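You operate a simulated robot arm through the tools that you are given. There is no shell and no other tool. Be economical: measure what you need, move in short steps, check, and stop when the job is done.

You are at the controls of a simulated two-armed robot. One attempt, no reset.

JOB
Take the jug with white handle and leave it on the top of the mesh bench. Fetch the steel funnel and set it on the top of the stock bench. Fetch the yellow tag from the steel drum stand and set it on the top of the mesh bench. Open the table drawer, put the green-top block in the inside of the table drawer and shut the drawer again. Take the cup with purple rim from the top of the long steel table and leave it on top of the white pad. Take the grey cloth from the small cart and leave it in the silver deep steel tray. Take the green sponge and put it in the steel tray. Turn the purple filler dial to 20 ml. Turn the orange press dial to 3.0. Open the stock bench drawer, fetch the ring with green band and set it inside, then shut the drawer. Lift the pot lid open. Do these in any order. Set down upright: jug with white handle, cup with purple rim.

Only the result counts: the job must be done as asked and must still hold three seconds after the hand-in. Knocking over, shifting, dropping, spilling or breaking anything else fails it. A push-on lid holds only when it is set on centred and level and pressed home; a screw cap is set on level and turned clockwise until tight. Flat cloth is picked up by pressing the open fingertips on it (5 to 10 N) and closing them slowly along it; thin cloth reads only 2 to 8 mm in the jaws.

ROBOT AND FRAMES
Two 6-joint arms with fingered hands on one trunk, on a base that drives. Base frame: it is fixed to the floor where the robot stands at the start and does not move with it; the origin is under the middle of the robot, x ahead of it, y to its left, z up. Readings come in cm, rad, newtons and seconds.
The left shoulder is at the start at [5, 17, 106], the right one opposite. With the tool pointing down near the work surface each hand reaches from about 50 to 52 cm from the robot's upright axis, wherever it stands, measured 20 degrees to its own side. Places, roughly: cup with purple rim [-275, -100, 100]; deep steel tray (45x26x5 cm) [-560, -230, 80]; drawer [-510, 220, 60]; green sponge (10x8x3 cm) [-520, 0, 80]; green-top block (5x5x3 cm) [-260, -100, 90]; grey cloth (15x11x3 cm) [-310, -30, 80]; inside of the table drawer [70, 160, 70]; jug with white handle [50, -25, 75]; orange press dial [-520, -80, 80]; pot lid [80, -30, 110]; purple filler dial [-520, -70, 80]; ring with green band (8x7x5 cm) [-530, -120, 80]; steel funnel (15x15x12 cm) [-110, -60, 30]; steel tray (30x22x5 cm) [-560, -10, 80]; stock bench drawer [-510, 220, 70]; table drawer [70, 160, 70]; top of the mesh bench [-310, 190, 80]; top of the stock bench [-470, 220, 80]; white pad (9x7x3 cm) [-250, -110, 90]; yellow tag [-100, -100, 25]. Payload 3.5 kg a hand.
The tool frame of a hand sits at the grasp point between the pads (the TCP): z along the fingers, y along the line on which they close. The tips reach 2.6 cm beyond it. The gripper opens to 13.2 cm. The gripper's body begins 7.3 cm behind the TCP. The gripper is a hand of 3 fingers: y runs from the thumb to the fingers, the wrist lies at [0, 0, -23.4] in the tool frame.
Orientation is that of the tool frame in the base frame, as [roll, pitch, yaw] about the fixed x, y, z axes, in that order (R = Rz(yaw) Ry(pitch) Rx(roll)). With the fingers straight down and closing along the base's y, the tool's x points along the base's -x, its y along +y and its z along -z.

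CONTROLS
- The arms move only by the tool servo_tool. It takes "left_series", "right_series" or both (then of equal length, played together; a hand with none holds still); each is a list of rows, each a list of 2 entries, a list of its own where there are three numbers: the shift along the tool's x, y, z in units of 25 mm (1.0 is 25 mm), then the turn, a rotation vector about the tool's x, y, z in units of 5 degrees (1.0 is 5 degrees). In form: [[[x, y, z], [ax, ay, az]], ...]. A call has 1 to 8 rows; each row shifts and turns the commanded pose from where the row before left it, along the tool's axes as they then stand. A call with a number of a shift or a turn outside -1 to 1 is refused whole. Each row takes 0.2 s and may step no farther than 5 cm and 0.15 rad from the row before; otherwise, the whole call is refused. Where a pose cannot be reached the arm comes as near as it can. A force on the tool above 40 N (or 10 N above the force at the start of the call, whichever is more), or a blocked arm, ends the call early, and 0.2 s more pass. In this call time passes only in rows, and 0.2 s behind the last. The reply holds the time, the measured pose of the TCP, the force on the tool along the base axes, the opening and the grip force, in the units named above and with some noise, with the torque about the TCP (base axes, N m) and any sound that the robot's microphone picked up.
- Cameras (640 x 400 px; columns grow to the right, rows downward): "scene" is now at [5.17, -3.72, 167.32]; the picture's right is [-0.27, -0.96, 0.00], its down [-0.59, 0.16, -0.79] and it looks along [0.76, -0.21, -0.62] (base axes); focal length 248 px, centre (320, 200). "left" rides on the left gripper at [-6.2, 0.3, -9.2] in its tool frame; the picture's right is [-0.05, -1.00, 0.00], its down [0.83, -0.04, -0.56] and it looks along [0.55, -0.03, 0.83] (tool axes); focal length 230 px, centre (320, 200). "right" rides on the right gripper at [6.2, 0.3, -9.2] in its tool frame; the picture's right is [-0.05, 1.00, 0.00], its down [-0.83, -0.04, -0.56] and it looks along [-0.55, -0.03, 0.83] (tool axes); focal length 230 px, centre (320, 200). There is no depth. A picture from a camera that has moved, and an enlarged one, comes with that camera's place and axes in the base frame and with its lens. The place of the scene camera against the robot may be out by one fixed shift of up to 2.5 cm in any direction.
- capture(camera): a new picture of that camera. The clock stands still meanwhile.
- slide_trunk(by): slides the trunk up (or, below 0, down) by that many cm; the arms and the scene camera ride with it, the base frame stays. It gives what a move gives, with no picture.
- drive_base(legs): drives the robot by 1 to 6 legs, each [ahead, left, turn to the left] in cm, cm and rad, along the robot's own axes; the way and the turn of a leg run together, so that a leg with both is an arc; at most 150 cm and 3.142 rad a leg. The arms and the cameras ride along, it lands a little off, and it stops where it bumps. It gives what a move gives.
- finger_targets(finger1, finger2, thumb_bend, hand): sets how far each is bent, from 0 (flat) to 1 (curled in); at 0.3 the hand is open as for a grip, at 0.7 the pads meet at the TCP. One left out holds its place. A second passes; each finger stops where it meets its share of the squeeze, and holds until it gets a number again. It is the only way to open and close the hand. It gives what a move gives, with no picture; readings hold the bend of each and the force on the fingers (four entries, about 0 where the hand has none), thumb and palm.
- head_to(pan, tilt): turns the head with the scene camera to pan (to the left, within 1.501 rad either way) and tilt (down, from -0.506 to 1.204), counted from straight ahead of the robot. It gives what a move gives.
- zoom(camera, box): a new picture of the part [left, top, right, bottom] of that camera's present view, enlarged. The clock stands still meanwhile.
- hand_in(): hands the job in; it is judged then, once.

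Go step by step. Nothing tells you exact positions but the pictures and the camera data: compare them with the known pose of the tool, close in by small moves and look again before you grip or let go. The budget is 556 turns and 364 pictures, counting those below and the enlarged ones. Unless the task says otherwise, let go and move clear before handing in.

The tools are called after "Request:" as a command line: name --argument value ..., lists and objects as JSON in quotes. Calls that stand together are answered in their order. servo_tool: Moves the arms, as the interface text tells. Its arguments: {"type":"object","properties":{"left_series":{"type":"array","items":{"type":"array"}},"right_series":{"type":"array","items":{"type":"array"}}},"required":[]} The other tools are called the same way: slide_trunk (by) slides the trunk up or down; finger_targets (finger1, finger2, thumb_bend, hand) moves the fingers one by one; drive_base (legs) drives the base; head_to (pan, tilt) turns the head that bears the scene camera; capture (camera) takes a picture; zoom (camera, box) takes an enlarged picture of a part of a camera's view; hand_in () hands the job in.

At the start:

```text
time: 0.0
left_eef_pos: [67.05, 1.9, 99.94]
left_orientation: [-3.14, 0.0, 3.14]
left_force: [0.3, 0.2, 0.7]
left_torque: [-0.01, -0.04, 0.02]
left_width: 13.17
left_grip_force: 0.2
left_shape: jaw
left_bend: [0.3, 0.3, 0.3]
left_finger forces: [0.0, 0.0, 0.0, 0.1, 0.0, 0.0]
right_eef_pos: [51.57, -42.73, 114.87]
right_orientation: [3.139, 0.002, -3.141]
right_force: [-0.4, -0.9, -0.6]
right_torque: [0.0, -0.01, -0.01]
right_width: 13.21
right_grip_force: 0.0
right_shape: jaw
right_bend: [0.3, 0.3, 0.3]
right_finger forces: [0.0, 0.0, 0.1, 0.0, 0.0, 0.0]
trunk travel left (down, up): [-67.5, 3.5]
robot x, y, heading: [0.09, 0.24, 0.002]
head pan, tilt: [-0.271, 0.665]
```

scene: 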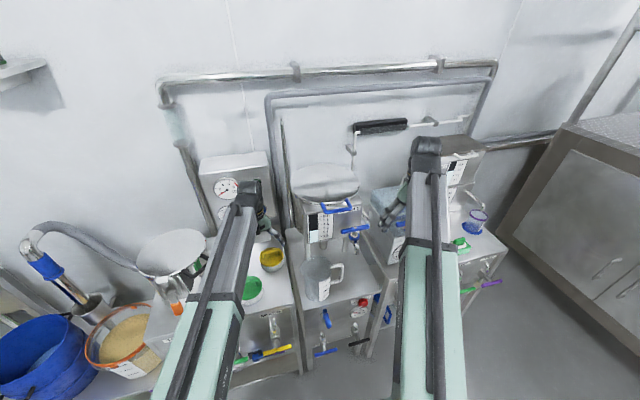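
right: 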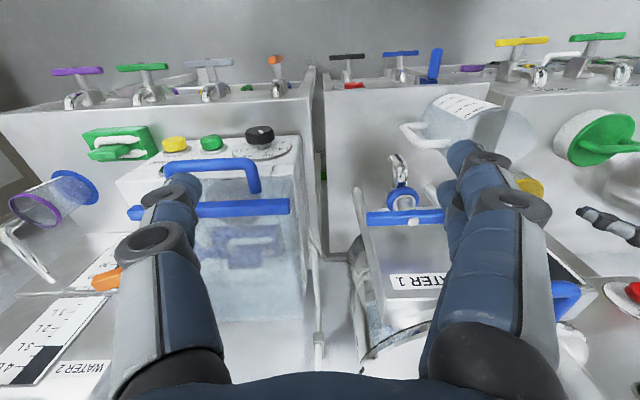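
left: 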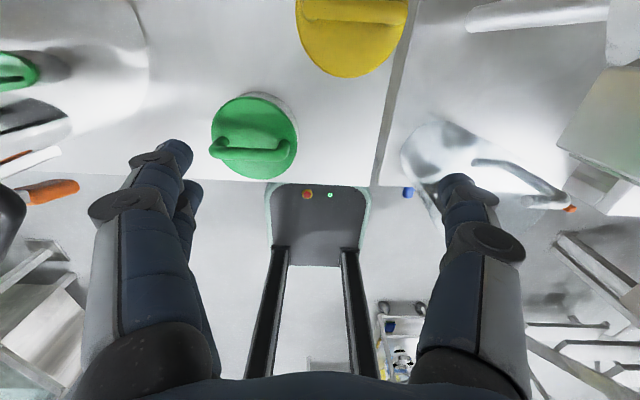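

The scene shows a water boiler with a blue lid handle ahead and a jug with a white handle below it. First I look closer at both.

Request:
zoom --camera "scene" --box '[240, 120, 440, 360]'

Request:
head_to --pan 1.2 --tilt 0.5

Request:
capture --camera "scene"

Request:
head_to --pan -1.2 --tilt 0.5

Request:
capture --camera "scene"

```text
1.67 times, centred on (340, 240) of scene
camera zoom: at [5.17, -3.72, 167.32], right [-0.27, -0.96, 0.0], down [-0.59, 0.16, -0.79], along [0.76, -0.21, -0.62], focal length 413 px, centre (287, 133)
```

zoom: 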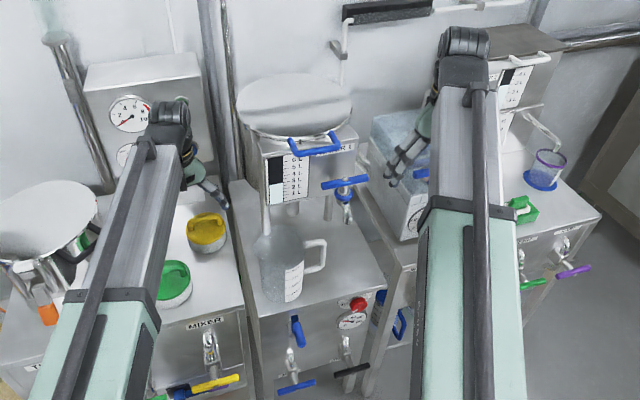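

```text
time: 1.6
left_eef_pos: [66.95, 1.9, 99.93]
left_orientation: [-3.141, 0.0, -3.14]
left_force: [-0.2, 0.0, 0.4]
left_torque: [0.02, 0.01, 0.02]
left_width: 13.18
left_grip_force: 0.0
left_shape: jaw
left_bend: [0.3, 0.3, 0.3]
left_finger forces: [0.0, 0.0, 0.1, 0.0, 0.0, 0.0]
right_eef_pos: [51.62, -42.74, 114.97]
right_orientation: [3.14, 0.002, 3.141]
right_force: [-0.3, -0.5, -0.3]
right_torque: [0.0, 0.0, -0.02]
right_width: 13.18
right_grip_force: 0.0
right_shape: jaw
right_bend: [0.3, 0.3, 0.3]
right_finger forces: [0.0, 0.0, 0.1, 0.0, 0.0, 0.0]
trunk travel left (down, up): [-67.5, 3.5]
robot x, y, heading: [0.0, 0.05, -0.005]
head pan, tilt: [1.201, 0.499]
```

```text
359 pictures are left
camera scene: at [0.15, 7.07, 168.79], right [0.93, -0.36, 0.0], down [-0.17, -0.45, -0.88], along [0.32, 0.82, -0.48], focal length 248 px, centre (320, 200)
```

scene: 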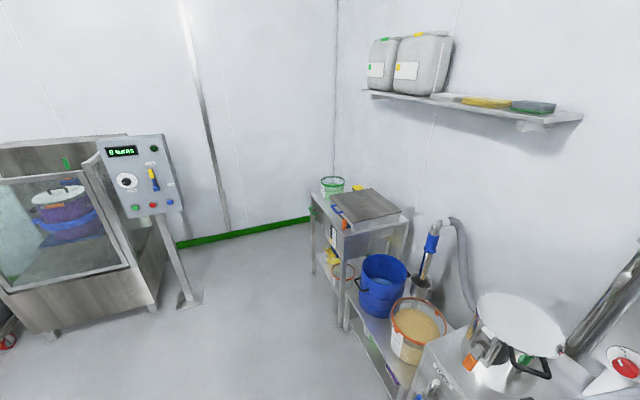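

```text
time: 3.8
left_eef_pos: [66.83, 1.78, 100.13]
left_orientation: [-3.141, -0.001, -3.141]
left_force: [0.1, -0.2, -0.2]
left_torque: [0.04, 0.01, 0.02]
left_width: 13.17
left_grip_force: 0.1
left_shape: jaw
left_bend: [0.3, 0.3, 0.3]
left_finger forces: [0.1, 0.0, 0.0, 0.0, 0.0, 0.1]
right_eef_pos: [51.55, -42.67, 114.93]
right_orientation: [3.139, 0.001, 3.14]
right_force: [0.2, 0.0, 0.4]
right_torque: [0.0, 0.05, 0.0]
right_width: 13.19
right_grip_force: 0.1
right_shape: jaw
right_bend: [0.3, 0.3, 0.3]
right_finger forces: [0.0, 0.0, 0.1, 0.0, 0.0, 0.0]
trunk travel left (down, up): [-67.5, 3.5]
robot x, y, heading: [0.21, 0.0, -0.0]
head pan, tilt: [-1.201, 0.499]
```

```text
358 pictures are left
camera scene: at [0.15, -9.9, 168.79], right [-0.93, -0.36, 0.0], down [-0.17, 0.45, -0.88], along [0.32, -0.82, -0.48], focal length 248 px, centre (320, 200)
```

scene: 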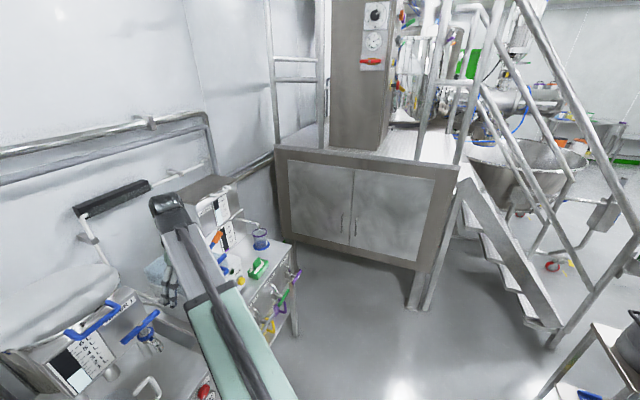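

I turn the head towards the pot lid to see its handle and hinge, and take a broader look behind to the far side later.

Request:
head_to --pan -0.35 --tilt 0.6

Request:
zoom --camera "scene" --box '[250, 130, 410, 230]'

Request:
zoom --camera "scene" --box '[250, 220, 410, 320]'

Request:
capture --camera "left"

```text
time: 5.0
left_eef_pos: [66.92, 1.8, 99.92]
left_orientation: [-3.141, 0.001, 3.141]
left_force: [0.2, -0.1, 0.6]
left_torque: [0.04, -0.04, 0.02]
left_width: 13.18
left_grip_force: 0.0
left_shape: jaw
left_bend: [0.3, 0.3, 0.3]
left_finger forces: [0.0, 0.0, 0.0, 0.0, 0.0, 0.1]
right_eef_pos: [51.58, -42.78, 115.01]
right_orientation: [3.14, 0.001, -3.141]
right_force: [0.7, 0.2, -0.3]
right_torque: [0.04, -0.01, -0.01]
right_width: 13.2
right_grip_force: 0.0
right_shape: jaw
right_bend: [0.3, 0.3, 0.3]
right_finger forces: [0.0, 0.1, 0.0, 0.0, 0.1, 0.0]
trunk travel left (down, up): [-67.5, 3.5]
robot x, y, heading: [-0.1, -0.13, -0.001]
head pan, tilt: [-0.351, 0.6]
```

```text
4.00 times, centred on (330, 180) of scene
camera zoom: at [5.15, -4.46, 167.88], right [-0.34, -0.94, 0.0], down [-0.53, 0.19, -0.83], along [0.77, -0.28, -0.56], focal length 992 px, centre (280, 280)
```

zoom: 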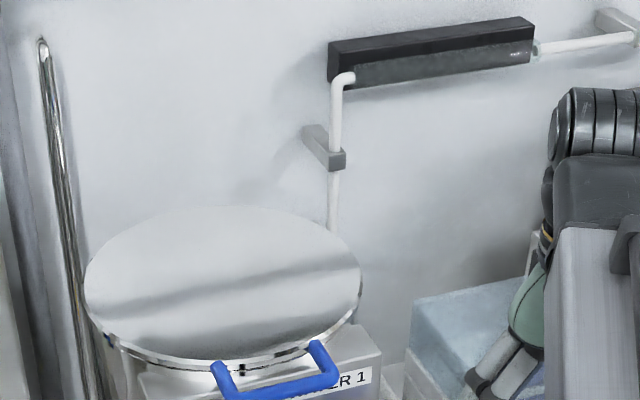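

```text
4.00 times, centred on (330, 270) of scene
camera zoom: at [5.15, -4.46, 167.88], right [-0.34, -0.94, 0.0], down [-0.53, 0.19, -0.83], along [0.77, -0.28, -0.56], focal length 992 px, centre (280, -80)
```

zoom: 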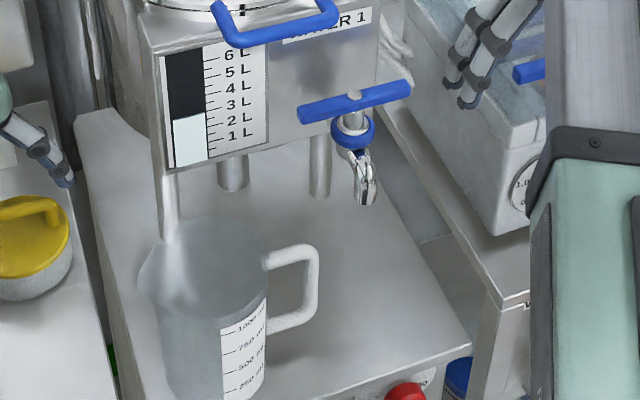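

```text
355 pictures are left
camera left: at [73.01, 2.13, 109.12], right [0.05, -1.0, 0.0], down [-0.83, -0.04, 0.56], along [-0.55, -0.03, -0.83], focal length 230 px, centre (320, 200)
```

left: 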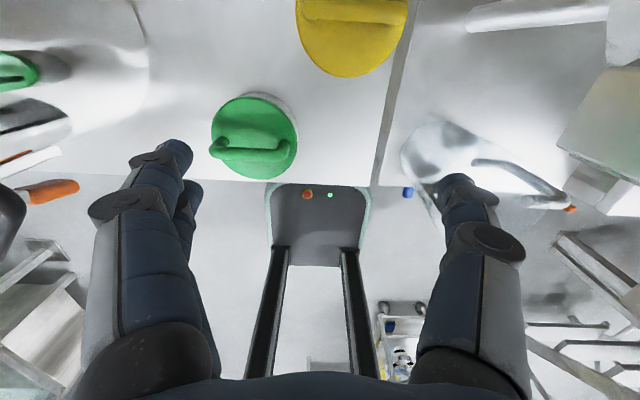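

The lid handle is a blue bail facing me. I shift the right hand so that its camera sees the handle from a second angle.

Request:
servo_tool --right_series '[[[1, 1, -1], [0, 0, 0]], [[1, 1, -1], [0, 0, 0]], [[1, 1, 0], [0, 0, 0]], [[1, 1, 0], [0, 0, 0]]]'

Request:
capture --camera "right"

Request:
head_to --pan -0.35 --tilt 1.2

Request:
capture --camera "scene"

```text
time: 6.0
left_eef_pos: [66.93, 1.71, 99.97]
left_orientation: [3.141, 0.001, 3.141]
left_force: [0.2, -0.1, -0.7]
left_torque: [0.0, 0.0, -0.02]
left_width: 13.2
left_grip_force: 0.1
left_shape: jaw
left_bend: [0.3, 0.3, 0.3]
left_finger forces: [0.0, 0.0, 0.1, 0.0, 0.1, 0.0]
right_eef_pos: [43.39, -33.66, 115.54]
right_orientation: [3.141, 0.007, 3.141]
right_force: [-0.8, -0.4, 0.2]
right_torque: [-0.02, 0.0, -0.03]
right_width: 13.19
right_grip_force: 0.0
right_shape: jaw
right_bend: [0.3, 0.3, 0.3]
right_finger forces: [0.0, 0.0, 0.0, 0.0, 0.0, 0.0]
right hand out of reach, approached as far as the arm can: row 2, 3, 4
trunk travel left (down, up): [-67.5, 3.5]
robot x, y, heading: [-0.03, -0.11, 0.001]
head pan, tilt: [-0.351, 0.6]
```

```text
354 pictures are left
camera right: at [37.13, -33.41, 124.71], right [0.05, 1.0, 0.0], down [0.83, -0.04, 0.56], along [0.56, -0.03, -0.83], focal length 230 px, centre (320, 200)
```

right: 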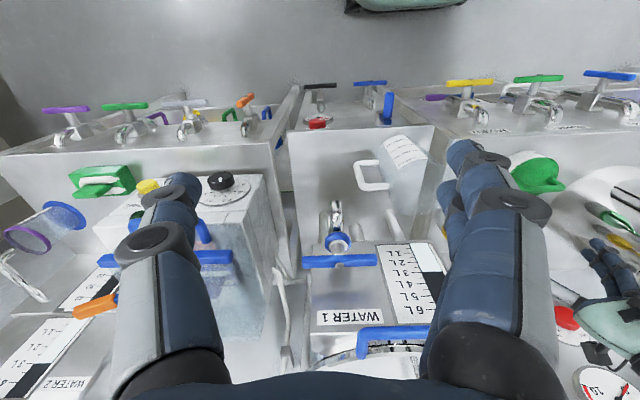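

```text
time: 7.0
left_eef_pos: [66.9, 1.76, 99.95]
left_orientation: [3.141, -0.001, -3.141]
left_force: [-0.4, 0.7, -0.2]
left_torque: [0.03, -0.02, 0.05]
left_width: 13.19
left_grip_force: 0.1
left_shape: jaw
left_bend: [0.3, 0.3, 0.3]
left_finger forces: [0.1, 0.1, 0.0, 0.0, 0.0, 0.1]
right_eef_pos: [43.45, -33.96, 115.53]
right_orientation: [-3.141, 0.007, 3.141]
right_force: [0.2, -0.6, -0.1]
right_torque: [-0.01, 0.0, 0.02]
right_width: 13.2
right_grip_force: 0.1
right_shape: jaw
right_bend: [0.3, 0.3, 0.3]
right_finger forces: [0.1, 0.0, 0.0, 0.0, 0.0, 0.0]
trunk travel left (down, up): [-67.5, 3.5]
robot x, y, heading: [-0.01, 0.38, 0.001]
head pan, tilt: [-0.351, 1.201]
```

```text
353 pictures are left
camera scene: at [2.11, -3.34, 163.42], right [-0.34, -0.94, 0.0], down [-0.88, 0.32, -0.36], along [0.34, -0.12, -0.93], focal length 248 px, centre (320, 200)
```

scene: 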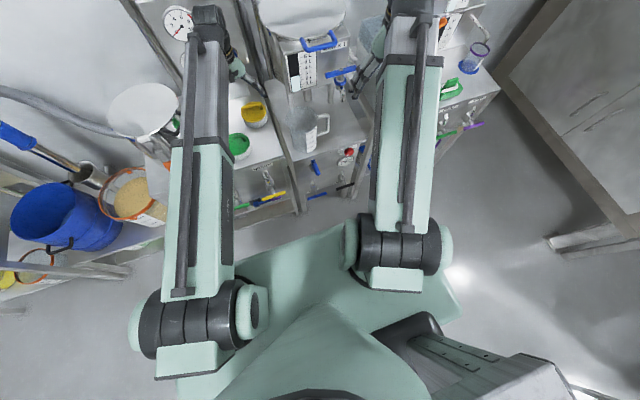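

Combining the two views, the handle bar is near [70, -25, 109]. I pull the left hand back and pitch the right hand until its fingers point forward.

Request:
servo_tool --left_series '[[[1, 0, 0], [0, 0, 0]], [[1, 0.5, 0], [0, 0, 0]], [[1, 0.5, 0], [0, 0, 0]], [[1, 0.5, 0], [0, 0, 0]], [[1, 0.5, 0], [0, 0, 0]], [[1, 0, 0], [0, 0, 0]], [[0, 0, 0], [0, 0, 0]], [[0, 0, 0], [0, 0, 0]]]' --right_series '[[[0, 0, 0], [0, -1, 0]], [[0, 0, 0], [0, -1, 0]], [[0, 0, 0], [0, -1, 0]], [[0, 0, 0], [0, -1, 0]], [[0, 0, 0], [0, -1, 0]], [[0, 0, 0], [0, -1, 0]], [[0, 0, 0], [0, -1, 0]], [[0, 0, 0], [0, -1, 0]]]'

Request:
servo_tool --right_series '[[[0, 0, 0], [0, -1, 0]], [[0, 0, 0], [0, -1, 0]], [[0, 0, 0], [0, -1, 0]], [[0, 0, 0], [0, -1, 0]], [[0, 0, 0], [0, -1, 0]], [[0, 0, 0], [0, -1, 0]], [[0, 0, 0], [0, -1, 0]], [[0, 0, 0], [0, -1, 0]]]'

```text
time: 8.8
left_eef_pos: [51.81, 6.81, 99.96]
left_orientation: [-3.141, 0.001, 3.141]
left_force: [0.2, 0.5, 0.0]
left_torque: [-0.03, -0.01, 0.01]
left_width: 13.16
left_grip_force: 0.0
left_shape: jaw
left_bend: [0.3, 0.3, 0.3]
left_finger forces: [0.0, 0.1, 0.0, 0.1, 0.1, 0.1]
right_eef_pos: [51.26, -38.32, 120.22]
right_orientation: [3.139, 0.699, 3.14]
right_force: [0.0, -0.2, -0.1]
right_torque: [0.0, -0.03, 0.02]
right_width: 13.2
right_grip_force: 0.0
right_shape: jaw
right_bend: [0.3, 0.3, 0.3]
right_finger forces: [0.1, 0.0, 0.0, 0.0, 0.1, 0.1]
right hand out of reach, approached as far as the arm can: row 3, 4, 5, 6, 7, 8
trunk travel left (down, up): [-67.5, 3.5]
robot x, y, heading: [-0.08, -0.35, 0.004]
head pan, tilt: [-0.351, 1.201]
```

```text
time: 10.6
left_eef_pos: [51.91, 6.72, 99.88]
left_orientation: [3.141, -0.001, 3.141]
left_force: [0.0, -0.2, -0.8]
left_torque: [0.01, -0.01, -0.01]
left_width: 13.18
left_grip_force: 0.1
left_shape: jaw
left_bend: [0.3, 0.3, 0.3]
left_finger forces: [0.1, 0.0, 0.1, 0.0, 0.0, 0.0]
right_eef_pos: [59.04, -44.49, 123.92]
right_orientation: [3.126, 1.4, 3.127]
right_force: [0.1, -0.1, -0.5]
right_torque: [0.0, 0.02, -0.01]
right_width: 13.18
right_grip_force: 0.1
right_shape: jaw
right_bend: [0.3, 0.3, 0.3]
right_finger forces: [0.0, 0.1, 0.0, 0.0, 0.0, 0.1]
right hand out of reach, approached as far as the arm can: row 1, 2, 3, 4, 5, 6, 7, 8
trunk travel left (down, up): [-67.5, 3.5]
robot x, y, heading: [0.27, -0.03, 0.007]
head pan, tilt: [-0.351, 1.201]
```

The right hand is now nearly level. I close its fingers loosely and move it in front of the handle.

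Request:
finger_targets --hand "right" --finger1 0.62 --finger2 0.62 --thumb_bend 0.62

Request:
servo_tool --right_series '[[[0, 1, 0], [0, -1, 0]], [[0, 1, 0], [0, -1, 0]], [[0, 1, 0], [0, -1, 0]], [[0, 1, 0], [0, 0, 0]], [[0, 1, 0], [0, 0, 0]], [[0, 1, 0], [0, 0, 0]], [[0, 1, 0], [0, 0, 0]], [[0, 0.5, 0], [0, 0, 0]]]'

Request:
capture --camera "right"

Request:
head_to --pan -0.35 --tilt 0.6

Request:
capture --camera "scene"

```text
time: 11.6
left_eef_pos: [51.83, 6.86, 99.85]
left_orientation: [-3.139, -0.001, 3.141]
left_force: [0.0, -0.2, -0.6]
left_torque: [0.01, 0.03, 0.01]
left_width: 13.17
left_grip_force: 0.2
left_shape: jaw
left_bend: [0.3, 0.3, 0.3]
left_finger forces: [0.1, 0.0, 0.1, 0.0, 0.1, 0.0]
right_eef_pos: [58.94, -44.44, 124.06]
right_orientation: [3.131, 1.399, 3.132]
right_force: [0.2, -0.6, 0.1]
right_torque: [0.02, 0.0, 0.03]
right_width: 2.94
right_grip_force: 0.1
right_shape: fingers
right_bend: [0.62, 0.62, 0.62]
right_finger forces: [0.0, 0.1, 0.0, 0.1, 0.0, 0.0]
trunk travel left (down, up): [-67.5, 3.5]
robot x, y, heading: [-0.24, -0.21, 0.001]
head pan, tilt: [-0.351, 1.201]
```

```text
time: 13.3
left_eef_pos: [51.85, 6.87, 99.91]
left_orientation: [3.14, -0.002, -3.141]
left_force: [-0.3, -1.2, 0.3]
left_torque: [0.02, 0.02, 0.02]
left_width: 13.21
left_grip_force: 0.1
left_shape: jaw
left_bend: [0.3, 0.3, 0.3]
left_finger forces: [0.0, 0.0, 0.0, 0.1, 0.0, 0.0]
right_eef_pos: [67.85, -30.94, 127.25]
right_orientation: [0.023, 1.481, 0.023]
right_force: [-0.1, -0.4, -1.3]
right_torque: [-0.01, 0.02, 0.02]
right_width: 2.96
right_grip_force: 0.0
right_shape: fingers
right_bend: [0.62, 0.62, 0.62]
right_finger forces: [0.0, 0.0, 0.0, 0.0, 0.0, 0.0]
right hand out of reach, approached as far as the arm can: row 1, 2, 3, 4, 5, 6, 7, 8
trunk travel left (down, up): [-67.5, 3.5]
robot x, y, heading: [-0.5, -0.06, -0.005]
head pan, tilt: [-0.351, 1.201]
```

```text
352 pictures are left
camera right: at [59.17, -30.46, 120.27], right [0.0, 1.0, 0.05], down [-0.63, -0.04, 0.78], along [0.78, -0.03, 0.63], focal length 230 px, centre (320, 200)
```

right: 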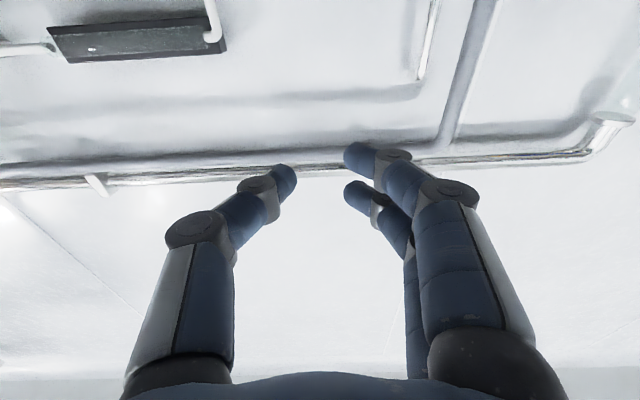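

```text
time: 14.3
left_eef_pos: [51.88, 6.84, 100.05]
left_orientation: [-3.141, 0.001, -3.141]
left_force: [-0.8, -0.1, 0.5]
left_torque: [0.0, -0.02, 0.01]
left_width: 13.17
left_grip_force: 0.1
left_shape: jaw
left_bend: [0.3, 0.3, 0.3]
left_finger forces: [0.1, 0.1, 0.0, 0.1, 0.1, 0.1]
right_eef_pos: [67.81, -30.91, 127.44]
right_orientation: [0.02, 1.482, 0.021]
right_force: [-0.1, 0.4, -0.6]
right_torque: [0.0, -0.05, 0.0]
right_width: 2.92
right_grip_force: 0.1
right_shape: fingers
right_bend: [0.62, 0.62, 0.62]
right_finger forces: [0.1, 0.0, 0.0, 0.1, 0.0, 0.0]
trunk travel left (down, up): [-67.5, 3.5]
robot x, y, heading: [0.32, 0.03, -0.0]
head pan, tilt: [-0.351, 0.6]
```

```text
351 pictures are left
camera scene: at [5.15, -4.45, 167.87], right [-0.34, -0.94, 0.0], down [-0.53, 0.19, -0.82], along [0.77, -0.28, -0.57], focal length 248 px, centre (320, 200)
```

scene: 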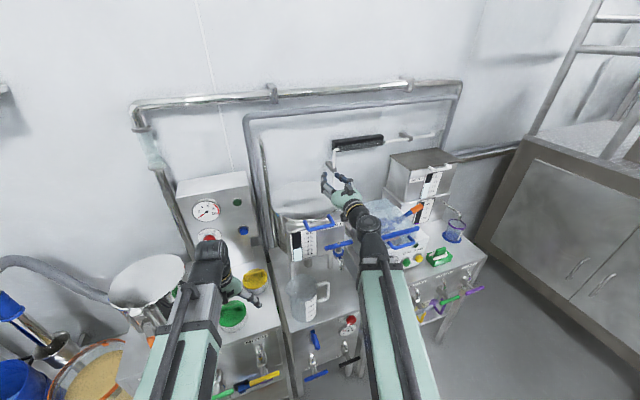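

Arm moves near the body are limited by reach, so I will use base and trunk to position the hooked hand. I step back and left, then lower the trunk.

Request:
drive_base --legs '[[-6, 5, 0]]'

Request:
slide_trunk --by -20

Request:
zoom --camera "scene" --box '[240, 60, 400, 160]'

Request:
capture --camera "right"

```text
time: 15.4
left_eef_pos: [45.76, 11.83, 99.93]
left_orientation: [-3.141, 0.001, 3.14]
left_force: [-0.3, 0.5, 0.3]
left_torque: [-0.02, -0.06, -0.04]
left_width: 13.19
left_grip_force: 0.1
left_shape: jaw
left_bend: [0.3, 0.3, 0.3]
left_finger forces: [0.0, 0.0, 0.0, 0.0, 0.0, 0.0]
right_eef_pos: [61.58, -25.83, 127.3]
right_orientation: [0.009, 1.48, 0.009]
right_force: [-1.1, -0.2, -0.1]
right_torque: [-0.03, 0.02, -0.01]
right_width: 2.91
right_grip_force: 0.1
right_shape: fingers
right_bend: [0.62, 0.62, 0.62]
right_finger forces: [0.0, 0.0, 0.1, 0.0, 0.0, 0.0]
trunk travel left (down, up): [-67.5, 3.5]
robot x, y, heading: [-5.86, 4.98, 0.002]
head pan, tilt: [-0.351, 0.6]
```

```text
time: 16.9
left_eef_pos: [45.71, 11.94, 85.37]
left_orientation: [-3.14, -0.001, 3.141]
left_force: [-0.1, -1.1, 0.7]
left_torque: [0.02, 0.04, -0.03]
left_width: 13.19
left_grip_force: 0.1
left_shape: jaw
left_bend: [0.3, 0.3, 0.3]
left_finger forces: [0.1, 0.0, 0.0, 0.0, 0.0, 0.0]
right_eef_pos: [61.47, -25.98, 113.9]
right_orientation: [0.118, 1.464, 0.112]
right_force: [-4.2, 0.7, 14.7]
right_torque: [0.37, -0.36, 0.16]
right_width: 2.97
right_grip_force: 8.8
right_shape: fingers
right_bend: [0.62, 0.62, 0.62]
right_finger forces: [16.2, 0.1, 0.0, 0.1, 0.0, 0.0]
trunk travel left (down, up): [-53.0, 18.0]
robot x, y, heading: [-5.9, 4.84, 0.005]
head pan, tilt: [-0.351, 0.6]
stopped: the force on the tool passed its limit at 61 N (the readings are from after the stop); the commanded pose is now the measured one
```

```text
4.00 times, centred on (320, 110) of scene
camera zoom: at [-1.06, 0.58, 153.37], right [-0.35, -0.94, 0.0], down [-0.53, 0.19, -0.83], along [0.77, -0.28, -0.56], focal length 992 px, centre (320, 560)
```

zoom: 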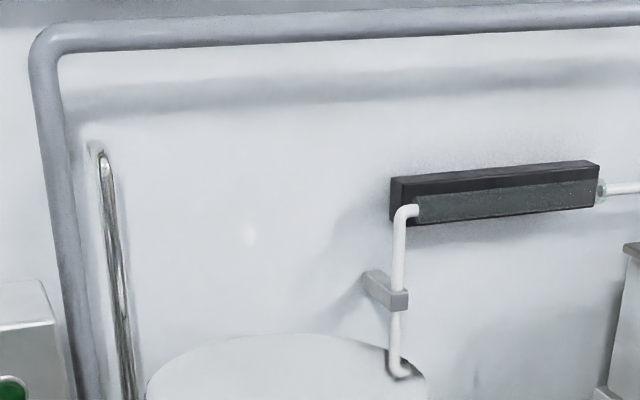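

```text
349 pictures are left
camera right: at [52.98, -25.55, 106.64], right [0.0, 1.0, 0.06], down [-0.64, -0.05, 0.77], along [0.77, -0.04, 0.64], focal length 230 px, centre (320, 200)
```

right: 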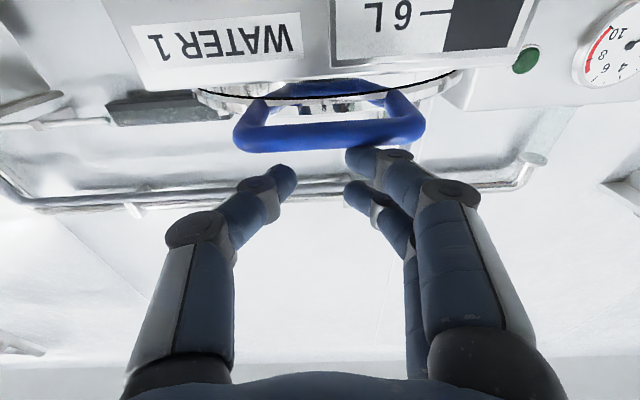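

The fingers touched the bar from above; the picture puts the bar at about [64, -25, 111.7]. I lift off, back up, go lower and come in under it.

Request:
slide_trunk --by 3

Request:
drive_base --legs '[[-7, 0, 0]]'

Request:
slide_trunk --by -11

Request:
capture --camera "right"

```text
time: 17.6
left_eef_pos: [45.73, 11.78, 88.48]
left_orientation: [3.141, 0.0, 3.14]
left_force: [-0.3, -1.0, -0.3]
left_torque: [0.03, 0.01, 0.02]
left_width: 13.17
left_grip_force: 0.0
left_shape: jaw
left_bend: [0.3, 0.3, 0.3]
left_finger forces: [0.0, 0.1, 0.0, 0.1, 0.0, 0.0]
right_eef_pos: [61.59, -26.11, 116.45]
right_orientation: [0.104, 1.47, 0.097]
right_force: [0.2, 0.6, -0.4]
right_torque: [0.0, 0.0, 0.0]
right_width: 2.91
right_grip_force: 0.0
right_shape: fingers
right_bend: [0.62, 0.62, 0.62]
right_finger forces: [0.0, 0.0, 0.0, 0.0, 0.0, 0.1]
trunk travel left (down, up): [-56.0, 15.0]
robot x, y, heading: [-6.4, 5.42, 0.002]
head pan, tilt: [-0.351, 0.6]
```

```text
time: 18.6
left_eef_pos: [38.59, 11.88, 88.54]
left_orientation: [3.141, 0.002, 3.14]
left_force: [-0.1, -0.9, 0.9]
left_torque: [0.03, -0.02, 0.0]
left_width: 13.17
left_grip_force: 0.0
left_shape: jaw
left_bend: [0.3, 0.3, 0.3]
left_finger forces: [0.0, 0.1, 0.0, 0.0, 0.1, 0.0]
right_eef_pos: [54.5, -26.04, 116.64]
right_orientation: [0.102, 1.465, 0.097]
right_force: [-1.1, 0.8, 0.5]
right_torque: [0.01, 0.04, 0.03]
right_width: 2.91
right_grip_force: 0.1
right_shape: fingers
right_bend: [0.62, 0.62, 0.62]
right_finger forces: [0.0, 0.0, 0.0, 0.1, 0.0, 0.0]
trunk travel left (down, up): [-56.0, 15.0]
robot x, y, heading: [-13.06, 4.64, -0.002]
head pan, tilt: [-0.351, 0.6]
```

```text
time: 20.1
left_eef_pos: [38.75, 11.88, 77.46]
left_orientation: [3.141, -0.001, 3.141]
left_force: [0.4, 1.2, 0.7]
left_torque: [0.04, 0.02, 0.0]
left_width: 13.18
left_grip_force: 0.0
left_shape: jaw
left_bend: [0.3, 0.3, 0.3]
left_finger forces: [0.0, 0.0, 0.0, 0.1, 0.0, 0.1]
right_eef_pos: [54.71, -26.02, 105.55]
right_orientation: [0.104, 1.468, 0.097]
right_force: [-0.4, 0.8, -1.4]
right_torque: [-0.03, 0.02, 0.0]
right_width: 2.88
right_grip_force: 0.2
right_shape: fingers
right_bend: [0.62, 0.62, 0.62]
right_finger forces: [0.0, 0.1, 0.0, 0.0, 0.0, 0.1]
trunk travel left (down, up): [-45.0, 26.0]
robot x, y, heading: [-13.12, 4.98, 0.003]
head pan, tilt: [-0.351, 0.6]
```

```text
348 pictures are left
camera right: at [46.06, -25.53, 98.47], right [0.0, 1.0, 0.06], down [-0.64, -0.05, 0.77], along [0.77, -0.04, 0.64], focal length 230 px, centre (320, 200)
```

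right: 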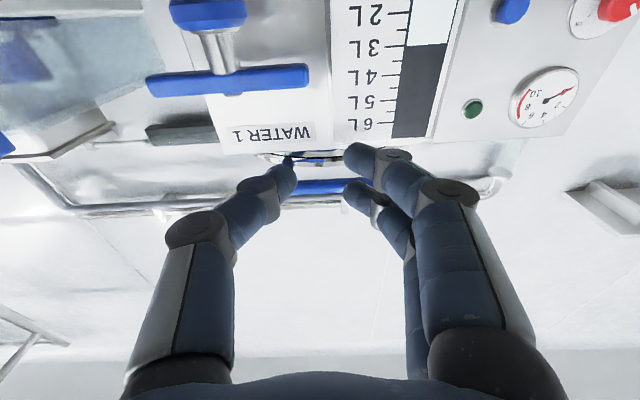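

The view confirms the bar height; the tap handle lies lower on the right. I shift slightly left and up, then come forward under the bar.

Request:
slide_trunk --by 1

Request:
drive_base --legs '[[0, 2, 0], [8.5, 0, 0]]'

Request:
capture --camera "right"

```text
time: 20.6
left_eef_pos: [38.75, 11.83, 78.41]
left_orientation: [-3.14, 0.0, 3.14]
left_force: [0.2, -0.6, 0.6]
left_torque: [-0.02, -0.01, 0.02]
left_width: 13.19
left_grip_force: 0.1
left_shape: jaw
left_bend: [0.3, 0.3, 0.3]
left_finger forces: [0.0, 0.0, 0.1, 0.0, 0.1, 0.0]
right_eef_pos: [54.59, -26.11, 106.53]
right_orientation: [0.106, 1.466, 0.101]
right_force: [0.3, -0.6, -0.3]
right_torque: [0.02, -0.02, 0.02]
right_width: 2.91
right_grip_force: 0.0
right_shape: fingers
right_bend: [0.62, 0.62, 0.62]
right_finger forces: [0.0, 0.1, 0.0, 0.1, 0.0, 0.0]
trunk travel left (down, up): [-46.0, 25.0]
robot x, y, heading: [-13.46, 4.96, 0.003]
head pan, tilt: [-0.351, 0.6]
```

```text
time: 22.1
left_eef_pos: [47.32, 13.74, 78.43]
left_orientation: [-3.141, 0.0, 3.14]
left_force: [0.4, -0.6, -0.9]
left_torque: [0.03, 0.01, 0.01]
left_width: 13.18
left_grip_force: 0.0
left_shape: jaw
left_bend: [0.3, 0.3, 0.3]
left_finger forces: [0.0, 0.0, 0.1, 0.1, 0.1, 0.1]
right_eef_pos: [63.35, -24.01, 106.51]
right_orientation: [0.104, 1.468, 0.1]
right_force: [0.0, -0.3, 0.0]
right_torque: [0.01, 0.01, 0.03]
right_width: 2.91
right_grip_force: 0.0
right_shape: fingers
right_bend: [0.62, 0.62, 0.62]
right_finger forces: [0.1, 0.0, 0.0, 0.0, 0.0, 0.0]
trunk travel left (down, up): [-46.0, 25.0]
robot x, y, heading: [-4.72, 7.14, -0.005]
head pan, tilt: [-0.351, 0.6]
```

```text
347 pictures are left
camera right: at [54.74, -23.56, 99.41], right [0.0, 1.0, 0.06], down [-0.64, -0.05, 0.77], along [0.77, -0.04, 0.64], focal length 230 px, centre (320, 200)
```

right: 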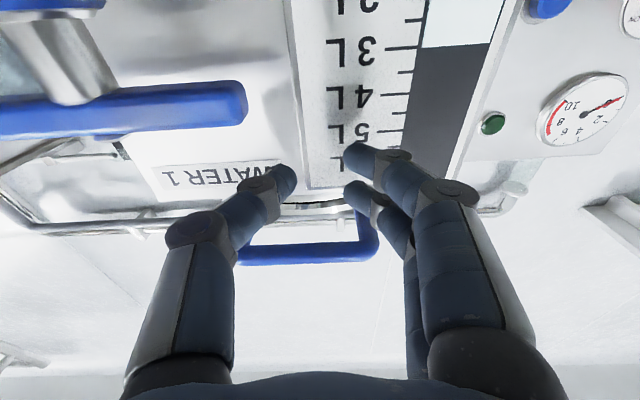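

The fingers are beneath the bar and inside the bail. I raise the trunk to lift the lid.

Request:
slide_trunk --by 8

Request:
capture --camera "right"

Request:
capture --camera "scene"

```text
time: 23.3
left_eef_pos: [47.36, 13.8, 86.44]
left_orientation: [3.141, 0.0, 3.139]
left_force: [-0.8, 0.6, 0.1]
left_torque: [0.0, 0.0, 0.02]
left_width: 13.18
left_grip_force: 0.0
left_shape: jaw
left_bend: [0.3, 0.3, 0.3]
left_finger forces: [0.0, 0.0, 0.1, 0.0, 0.0, 0.1]
right_eef_pos: [63.28, -23.97, 114.67]
right_orientation: [0.107, 1.467, 0.103]
right_force: [1.7, -1.6, -2.2]
right_torque: [-0.03, 0.07, -0.01]
right_width: 2.94
right_grip_force: 0.6
right_shape: fingers
right_bend: [0.62, 0.62, 0.62]
right_finger forces: [0.0, 1.9, 0.0, 0.1, 0.0, 0.0]
trunk travel left (down, up): [-54.0, 17.0]
robot x, y, heading: [-4.18, 6.99, -0.0]
head pan, tilt: [-0.351, 0.6]
```

```text
346 pictures are left
camera right: at [54.7, -23.56, 107.46], right [0.0, 1.0, 0.06], down [-0.64, -0.05, 0.77], along [0.77, -0.04, 0.64], focal length 230 px, centre (320, 200)
```

right: 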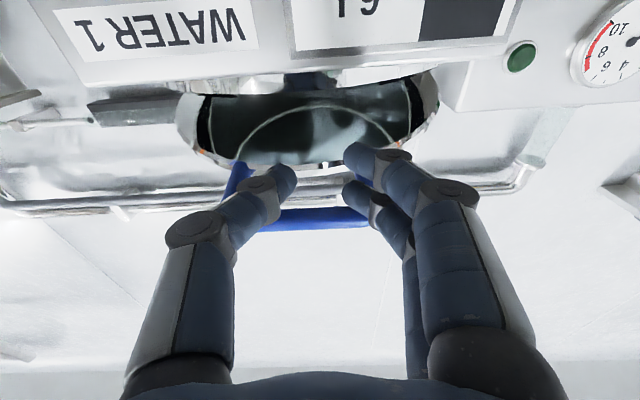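

```text
345 pictures are left
camera scene: at [0.69, 2.57, 154.4], right [-0.35, -0.94, 0.0], down [-0.53, 0.2, -0.82], along [0.77, -0.28, -0.57], focal length 248 px, centre (320, 200)
```

scene: 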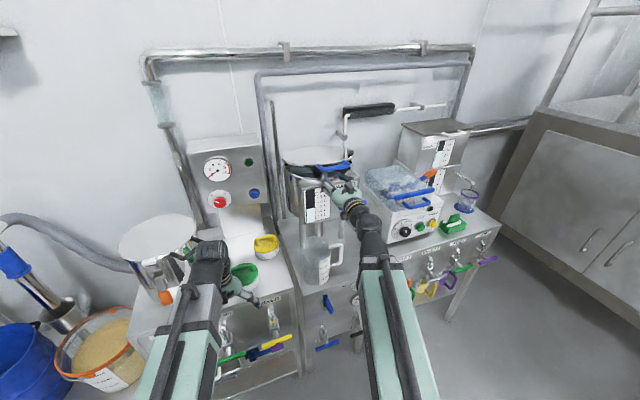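

The lid lifts easily. I continue upwards and forwards along its arc.

Request:
slide_trunk --by 5

Request:
drive_base --legs '[[4, 0, 0]]'

Request:
slide_trunk --by 5

Request:
capture --camera "scene"

Request:
capture --camera "right"

```text
time: 24.2
left_eef_pos: [47.32, 13.8, 91.48]
left_orientation: [3.14, 0.0, 3.141]
left_force: [0.5, 0.6, 1.2]
left_torque: [0.01, 0.0, 0.05]
left_width: 13.17
left_grip_force: 0.2
left_shape: jaw
left_bend: [0.3, 0.3, 0.3]
left_finger forces: [0.1, 0.1, 0.1, 0.1, 0.0, 0.0]
right_eef_pos: [63.23, -24.15, 119.63]
right_orientation: [0.107, 1.465, 0.103]
right_force: [-0.9, -0.2, 0.2]
right_torque: [-0.01, -0.02, 0.02]
right_width: 2.91
right_grip_force: 0.0
right_shape: fingers
right_bend: [0.62, 0.62, 0.62]
right_finger forces: [0.0, 0.0, 0.1, 0.0, 0.0, 0.0]
trunk travel left (down, up): [-59.0, 12.0]
robot x, y, heading: [-4.16, 6.73, -0.005]
head pan, tilt: [-0.351, 0.6]
```

```text
time: 25.1
left_eef_pos: [51.37, 13.81, 91.54]
left_orientation: [3.142, -0.002, 3.139]
left_force: [-0.1, 0.3, -0.5]
left_torque: [0.0, 0.02, 0.02]
left_width: 13.19
left_grip_force: 0.1
left_shape: jaw
left_bend: [0.3, 0.3, 0.3]
left_finger forces: [0.0, 0.1, 0.0, 0.0, 0.0, 0.1]
right_eef_pos: [67.4, -24.13, 119.55]
right_orientation: [0.107, 1.469, 0.101]
right_force: [-0.7, -0.7, -2.3]
right_torque: [-0.09, 0.05, -0.05]
right_width: 2.94
right_grip_force: 1.4
right_shape: fingers
right_bend: [0.62, 0.64, 0.62]
right_finger forces: [0.1, 3.2, 0.1, 0.1, 0.1, 0.0]
trunk travel left (down, up): [-59.0, 12.0]
robot x, y, heading: [-0.62, 6.87, -0.005]
head pan, tilt: [-0.351, 0.6]
```

```text
time: 26.0
left_eef_pos: [51.3, 13.8, 96.44]
left_orientation: [3.14, 0.0, 3.14]
left_force: [0.9, 0.2, 0.4]
left_torque: [0.0, -0.01, 0.01]
left_width: 13.18
left_grip_force: 0.0
left_shape: jaw
left_bend: [0.3, 0.3, 0.3]
left_finger forces: [0.0, 0.1, 0.1, 0.1, 0.0, 0.0]
right_eef_pos: [67.32, -24.25, 124.63]
right_orientation: [0.108, 1.466, 0.102]
right_force: [-1.0, -1.6, -1.6]
right_torque: [-0.01, 0.01, -0.03]
right_width: 2.91
right_grip_force: 0.8
right_shape: fingers
right_bend: [0.62, 0.64, 0.62]
right_finger forces: [0.0, 1.6, 0.1, 0.0, 0.1, 0.0]
trunk travel left (down, up): [-64.0, 7.0]
robot x, y, heading: [-0.43, 6.82, -0.002]
head pan, tilt: [-0.351, 0.6]
```

```text
344 pictures are left
camera scene: at [4.64, 2.55, 164.41], right [-0.35, -0.94, 0.0], down [-0.53, 0.2, -0.83], along [0.77, -0.28, -0.56], focal length 248 px, centre (320, 200)
```

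scene: 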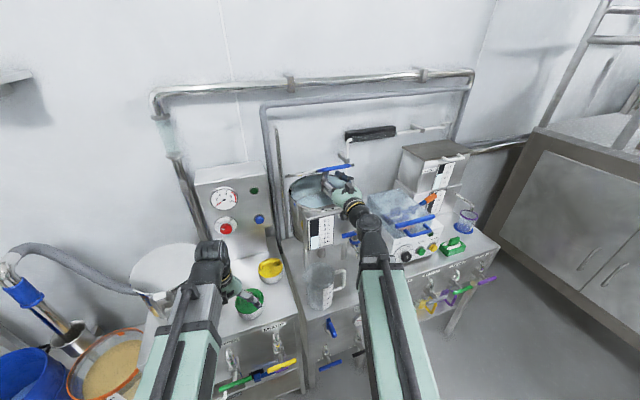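

```text
343 pictures are left
camera right: at [58.65, -23.59, 117.49], right [0.0, 1.0, 0.06], down [-0.64, -0.05, 0.77], along [0.77, -0.04, 0.64], focal length 230 px, centre (320, 200)
```

right: 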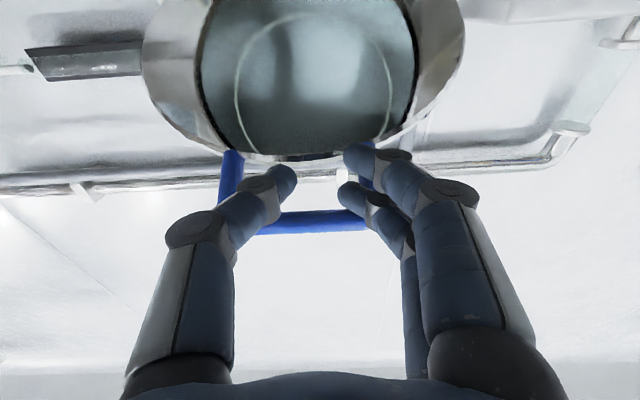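

The lid is about half open. I keep going forward and up.

Request:
drive_base --legs '[[5, 0, 0]]'

Request:
slide_trunk --by 4

Request:
capture --camera "scene"

Request:
capture --camera "right"

```text
time: 26.9
left_eef_pos: [56.61, 13.72, 96.4]
left_orientation: [3.141, -0.002, 3.14]
left_force: [-0.2, 0.6, -1.7]
left_torque: [0.01, 0.07, 0.03]
left_width: 13.19
left_grip_force: 0.1
left_shape: jaw
left_bend: [0.3, 0.3, 0.3]
left_finger forces: [0.0, 0.0, 0.1, 0.1, 0.0, 0.0]
right_eef_pos: [72.48, -24.14, 124.44]
right_orientation: [0.109, 1.467, 0.1]
right_force: [0.0, 0.1, -0.8]
right_torque: [-0.01, 0.0, 0.01]
right_width: 2.89
right_grip_force: 0.1
right_shape: fingers
right_bend: [0.62, 0.62, 0.62]
right_finger forces: [0.0, 0.4, 0.0, 0.1, 0.1, 0.0]
trunk travel left (down, up): [-64.0, 7.0]
robot x, y, heading: [4.75, 6.86, -0.005]
head pan, tilt: [-0.351, 0.6]
```

```text
time: 27.8
left_eef_pos: [56.44, 13.77, 100.33]
left_orientation: [3.14, 0.0, 3.14]
left_force: [0.2, 0.3, 0.1]
left_torque: [0.01, 0.01, 0.03]
left_width: 13.2
left_grip_force: 0.2
left_shape: jaw
left_bend: [0.3, 0.3, 0.3]
left_finger forces: [0.1, 0.0, 0.0, 0.0, 0.0, 0.0]
right_eef_pos: [72.3, -24.09, 128.67]
right_orientation: [0.107, 1.465, 0.101]
right_force: [-0.9, -1.9, -0.3]
right_torque: [0.01, 0.03, -0.02]
right_width: 2.88
right_grip_force: 0.7
right_shape: fingers
right_bend: [0.62, 0.64, 0.62]
right_finger forces: [0.0, 1.5, 0.1, 0.0, 0.2, 0.1]
trunk travel left (down, up): [-68.0, 3.0]
robot x, y, heading: [4.4, 7.24, -0.002]
head pan, tilt: [-0.351, 0.6]
```

```text
342 pictures are left
camera scene: at [9.69, 2.54, 168.41], right [-0.35, -0.94, 0.0], down [-0.53, 0.2, -0.83], along [0.77, -0.28, -0.56], focal length 248 px, centre (320, 200)
```

scene: 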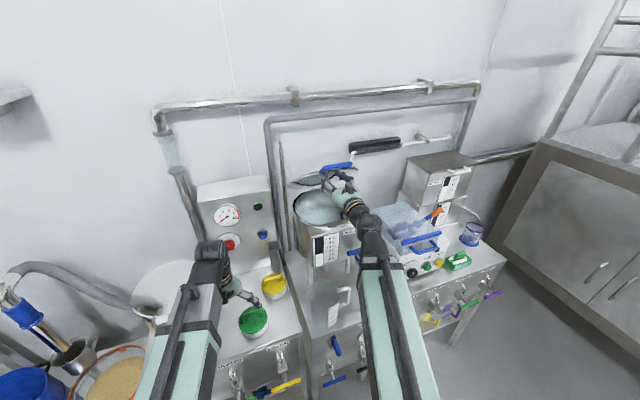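

```text
341 pictures are left
camera right: at [63.73, -23.6, 121.5], right [0.0, 1.0, 0.06], down [-0.64, -0.05, 0.77], along [0.77, -0.04, 0.64], focal length 230 px, centre (320, 200)
```

right: 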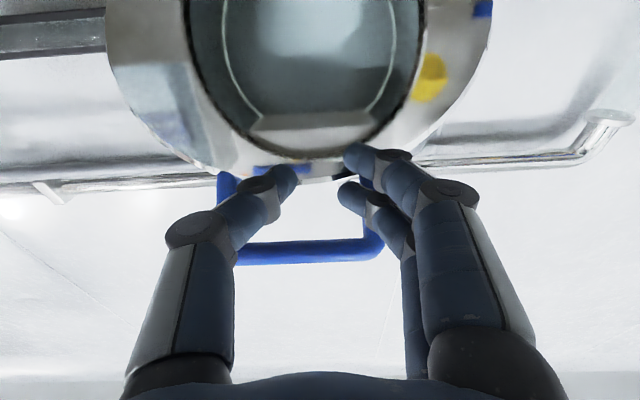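

The lid now stands steeper; I push further forward with the fingers against its underside.

Request:
drive_base --legs '[[4, 0, 0]]'

Request:
slide_trunk --by 3

Request:
capture --camera "right"

Request:
head_to --pan -0.35 --tilt 1.1

Request:
capture --camera "scene"

```text
time: 28.6
left_eef_pos: [60.33, 13.73, 100.42]
left_orientation: [-3.142, -0.003, 3.139]
left_force: [-9.5, -4.5, -2.2]
left_torque: [-0.16, 0.18, 0.53]
left_width: 13.12
left_grip_force: 0.0
left_shape: jaw
left_bend: [0.36, 0.3, 0.3]
left_finger forces: [9.8, 0.0, 0.1, 0.0, 0.0, 0.0]
right_eef_pos: [76.36, -24.02, 128.5]
right_orientation: [0.114, 1.466, 0.108]
right_force: [0.7, 0.4, 0.5]
right_torque: [-0.05, -0.05, 0.01]
right_width: 2.9
right_grip_force: 0.2
right_shape: fingers
right_bend: [0.62, 0.62, 0.62]
right_finger forces: [0.0, 0.0, 0.0, 0.1, 0.0, 0.0]
trunk travel left (down, up): [-68.0, 3.0]
robot x, y, heading: [8.73, 7.09, -0.001]
head pan, tilt: [-0.351, 0.6]
```

```text
time: 29.4
left_eef_pos: [60.4, 13.9, 103.41]
left_orientation: [3.141, -0.002, -3.141]
left_force: [-0.6, 0.0, 0.1]
left_torque: [0.02, -0.01, 0.0]
left_width: 13.18
left_grip_force: 0.0
left_shape: jaw
left_bend: [0.3, 0.3, 0.3]
left_finger forces: [0.1, 0.0, 0.1, 0.1, 0.1, 0.0]
right_eef_pos: [76.39, -23.97, 131.75]
right_orientation: [0.11, 1.467, 0.103]
right_force: [-1.9, -0.6, -0.7]
right_torque: [-0.02, 0.02, -0.01]
right_width: 2.88
right_grip_force: 0.6
right_shape: fingers
right_bend: [0.62, 0.63, 0.62]
right_finger forces: [0.0, 1.2, 0.1, 0.0, 0.1, 0.0]
trunk travel left (down, up): [-71.0, 0.0]
robot x, y, heading: [8.69, 6.97, -0.004]
head pan, tilt: [-0.351, 0.6]
```

```text
340 pictures are left
camera right: at [67.73, -23.58, 124.47], right [0.0, 1.0, 0.06], down [-0.64, -0.05, 0.77], along [0.77, -0.04, 0.64], focal length 230 px, centre (320, 200)
```

right: 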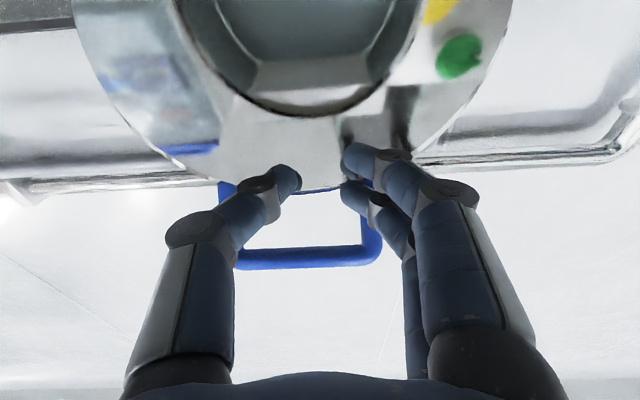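

```text
time: 30.3
left_eef_pos: [60.21, 13.86, 103.36]
left_orientation: [3.141, -0.001, 3.139]
left_force: [-0.4, 0.1, 0.6]
left_torque: [-0.01, -0.02, 0.03]
left_width: 13.16
left_grip_force: 0.1
left_shape: jaw
left_bend: [0.3, 0.3, 0.3]
left_finger forces: [0.0, 0.0, 0.0, 0.0, 0.0, 0.1]
right_eef_pos: [76.21, -24.15, 131.56]
right_orientation: [0.106, 1.465, 0.102]
right_force: [-0.8, -0.4, -0.4]
right_torque: [-0.02, 0.01, 0.04]
right_width: 2.91
right_grip_force: 0.5
right_shape: fingers
right_bend: [0.62, 0.63, 0.62]
right_finger forces: [0.0, 1.1, 0.0, 0.0, 0.1, 0.0]
trunk travel left (down, up): [-71.0, 0.0]
robot x, y, heading: [8.63, 7.09, -0.005]
head pan, tilt: [-0.351, 1.1]
```

```text
339 pictures are left
camera scene: at [11.3, 3.41, 167.52], right [-0.34, -0.94, 0.0], down [-0.84, 0.31, -0.45], along [0.43, -0.16, -0.89], focal length 248 px, centre (320, 200)
```

scene: 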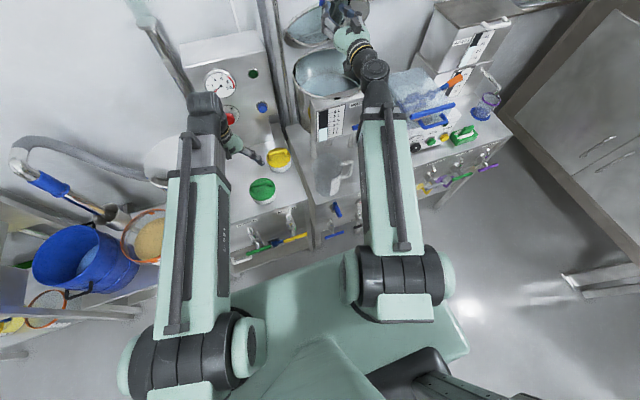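

The left hand brushed something near the gauge box, so I draw it back and up. The right arm extends forward to push the lid further.

Request:
servo_tool --left_series '[[[0.5, 0, -1], [0, 0, 0]], [[0.5, 0, -1], [0, 0, 0]], [[0.5, 0, -1], [0, 0, 0]], [[0.5, 0, -1], [0, 0, 0]]]' --right_series '[[[-0.2, 0, 0.8], [0, 0, 0]], [[-0.2, 0, 0.8], [0, 0, 0]], [[-0.2, 0, 0.8], [0, 0, 0]], [[-0.2, 0, 0.8], [0, 0, 0]]]'

Request:
capture --camera "right"

```text
time: 31.3
left_eef_pos: [55.34, 13.87, 113.58]
left_orientation: [-3.141, -0.001, 3.139]
left_force: [-0.7, -1.1, -0.2]
left_torque: [0.03, 0.03, 0.02]
left_width: 13.21
left_grip_force: 0.1
left_shape: jaw
left_bend: [0.3, 0.3, 0.3]
left_finger forces: [0.0, 0.0, 0.1, 0.0, 0.0, 0.0]
right_eef_pos: [84.12, -24.21, 134.44]
right_orientation: [0.101, 1.467, 0.099]
right_force: [-1.1, -0.4, 0.2]
right_torque: [-0.01, -0.01, 0.02]
right_width: 2.86
right_grip_force: 1.1
right_shape: fingers
right_bend: [0.62, 0.63, 0.62]
right_finger forces: [0.0, 1.3, 0.0, 0.1, 0.1, 0.1]
trunk travel left (down, up): [-71.0, 0.0]
robot x, y, heading: [8.51, 6.66, -0.001]
head pan, tilt: [-0.351, 1.1]
```

```text
338 pictures are left
camera right: at [75.51, -23.74, 127.31], right [0.0, 1.0, 0.06], down [-0.64, -0.05, 0.77], along [0.77, -0.04, 0.64], focal length 230 px, centre (320, 200)
```

right: 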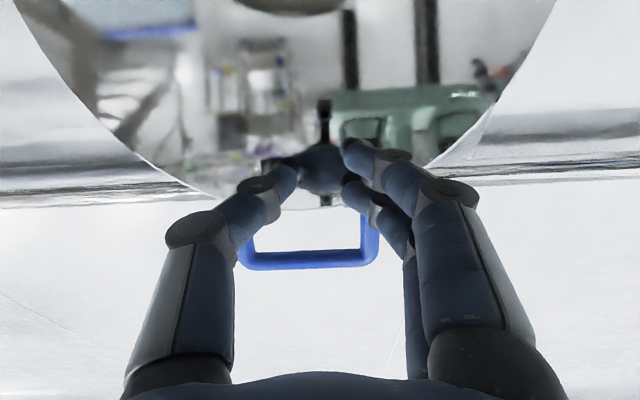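

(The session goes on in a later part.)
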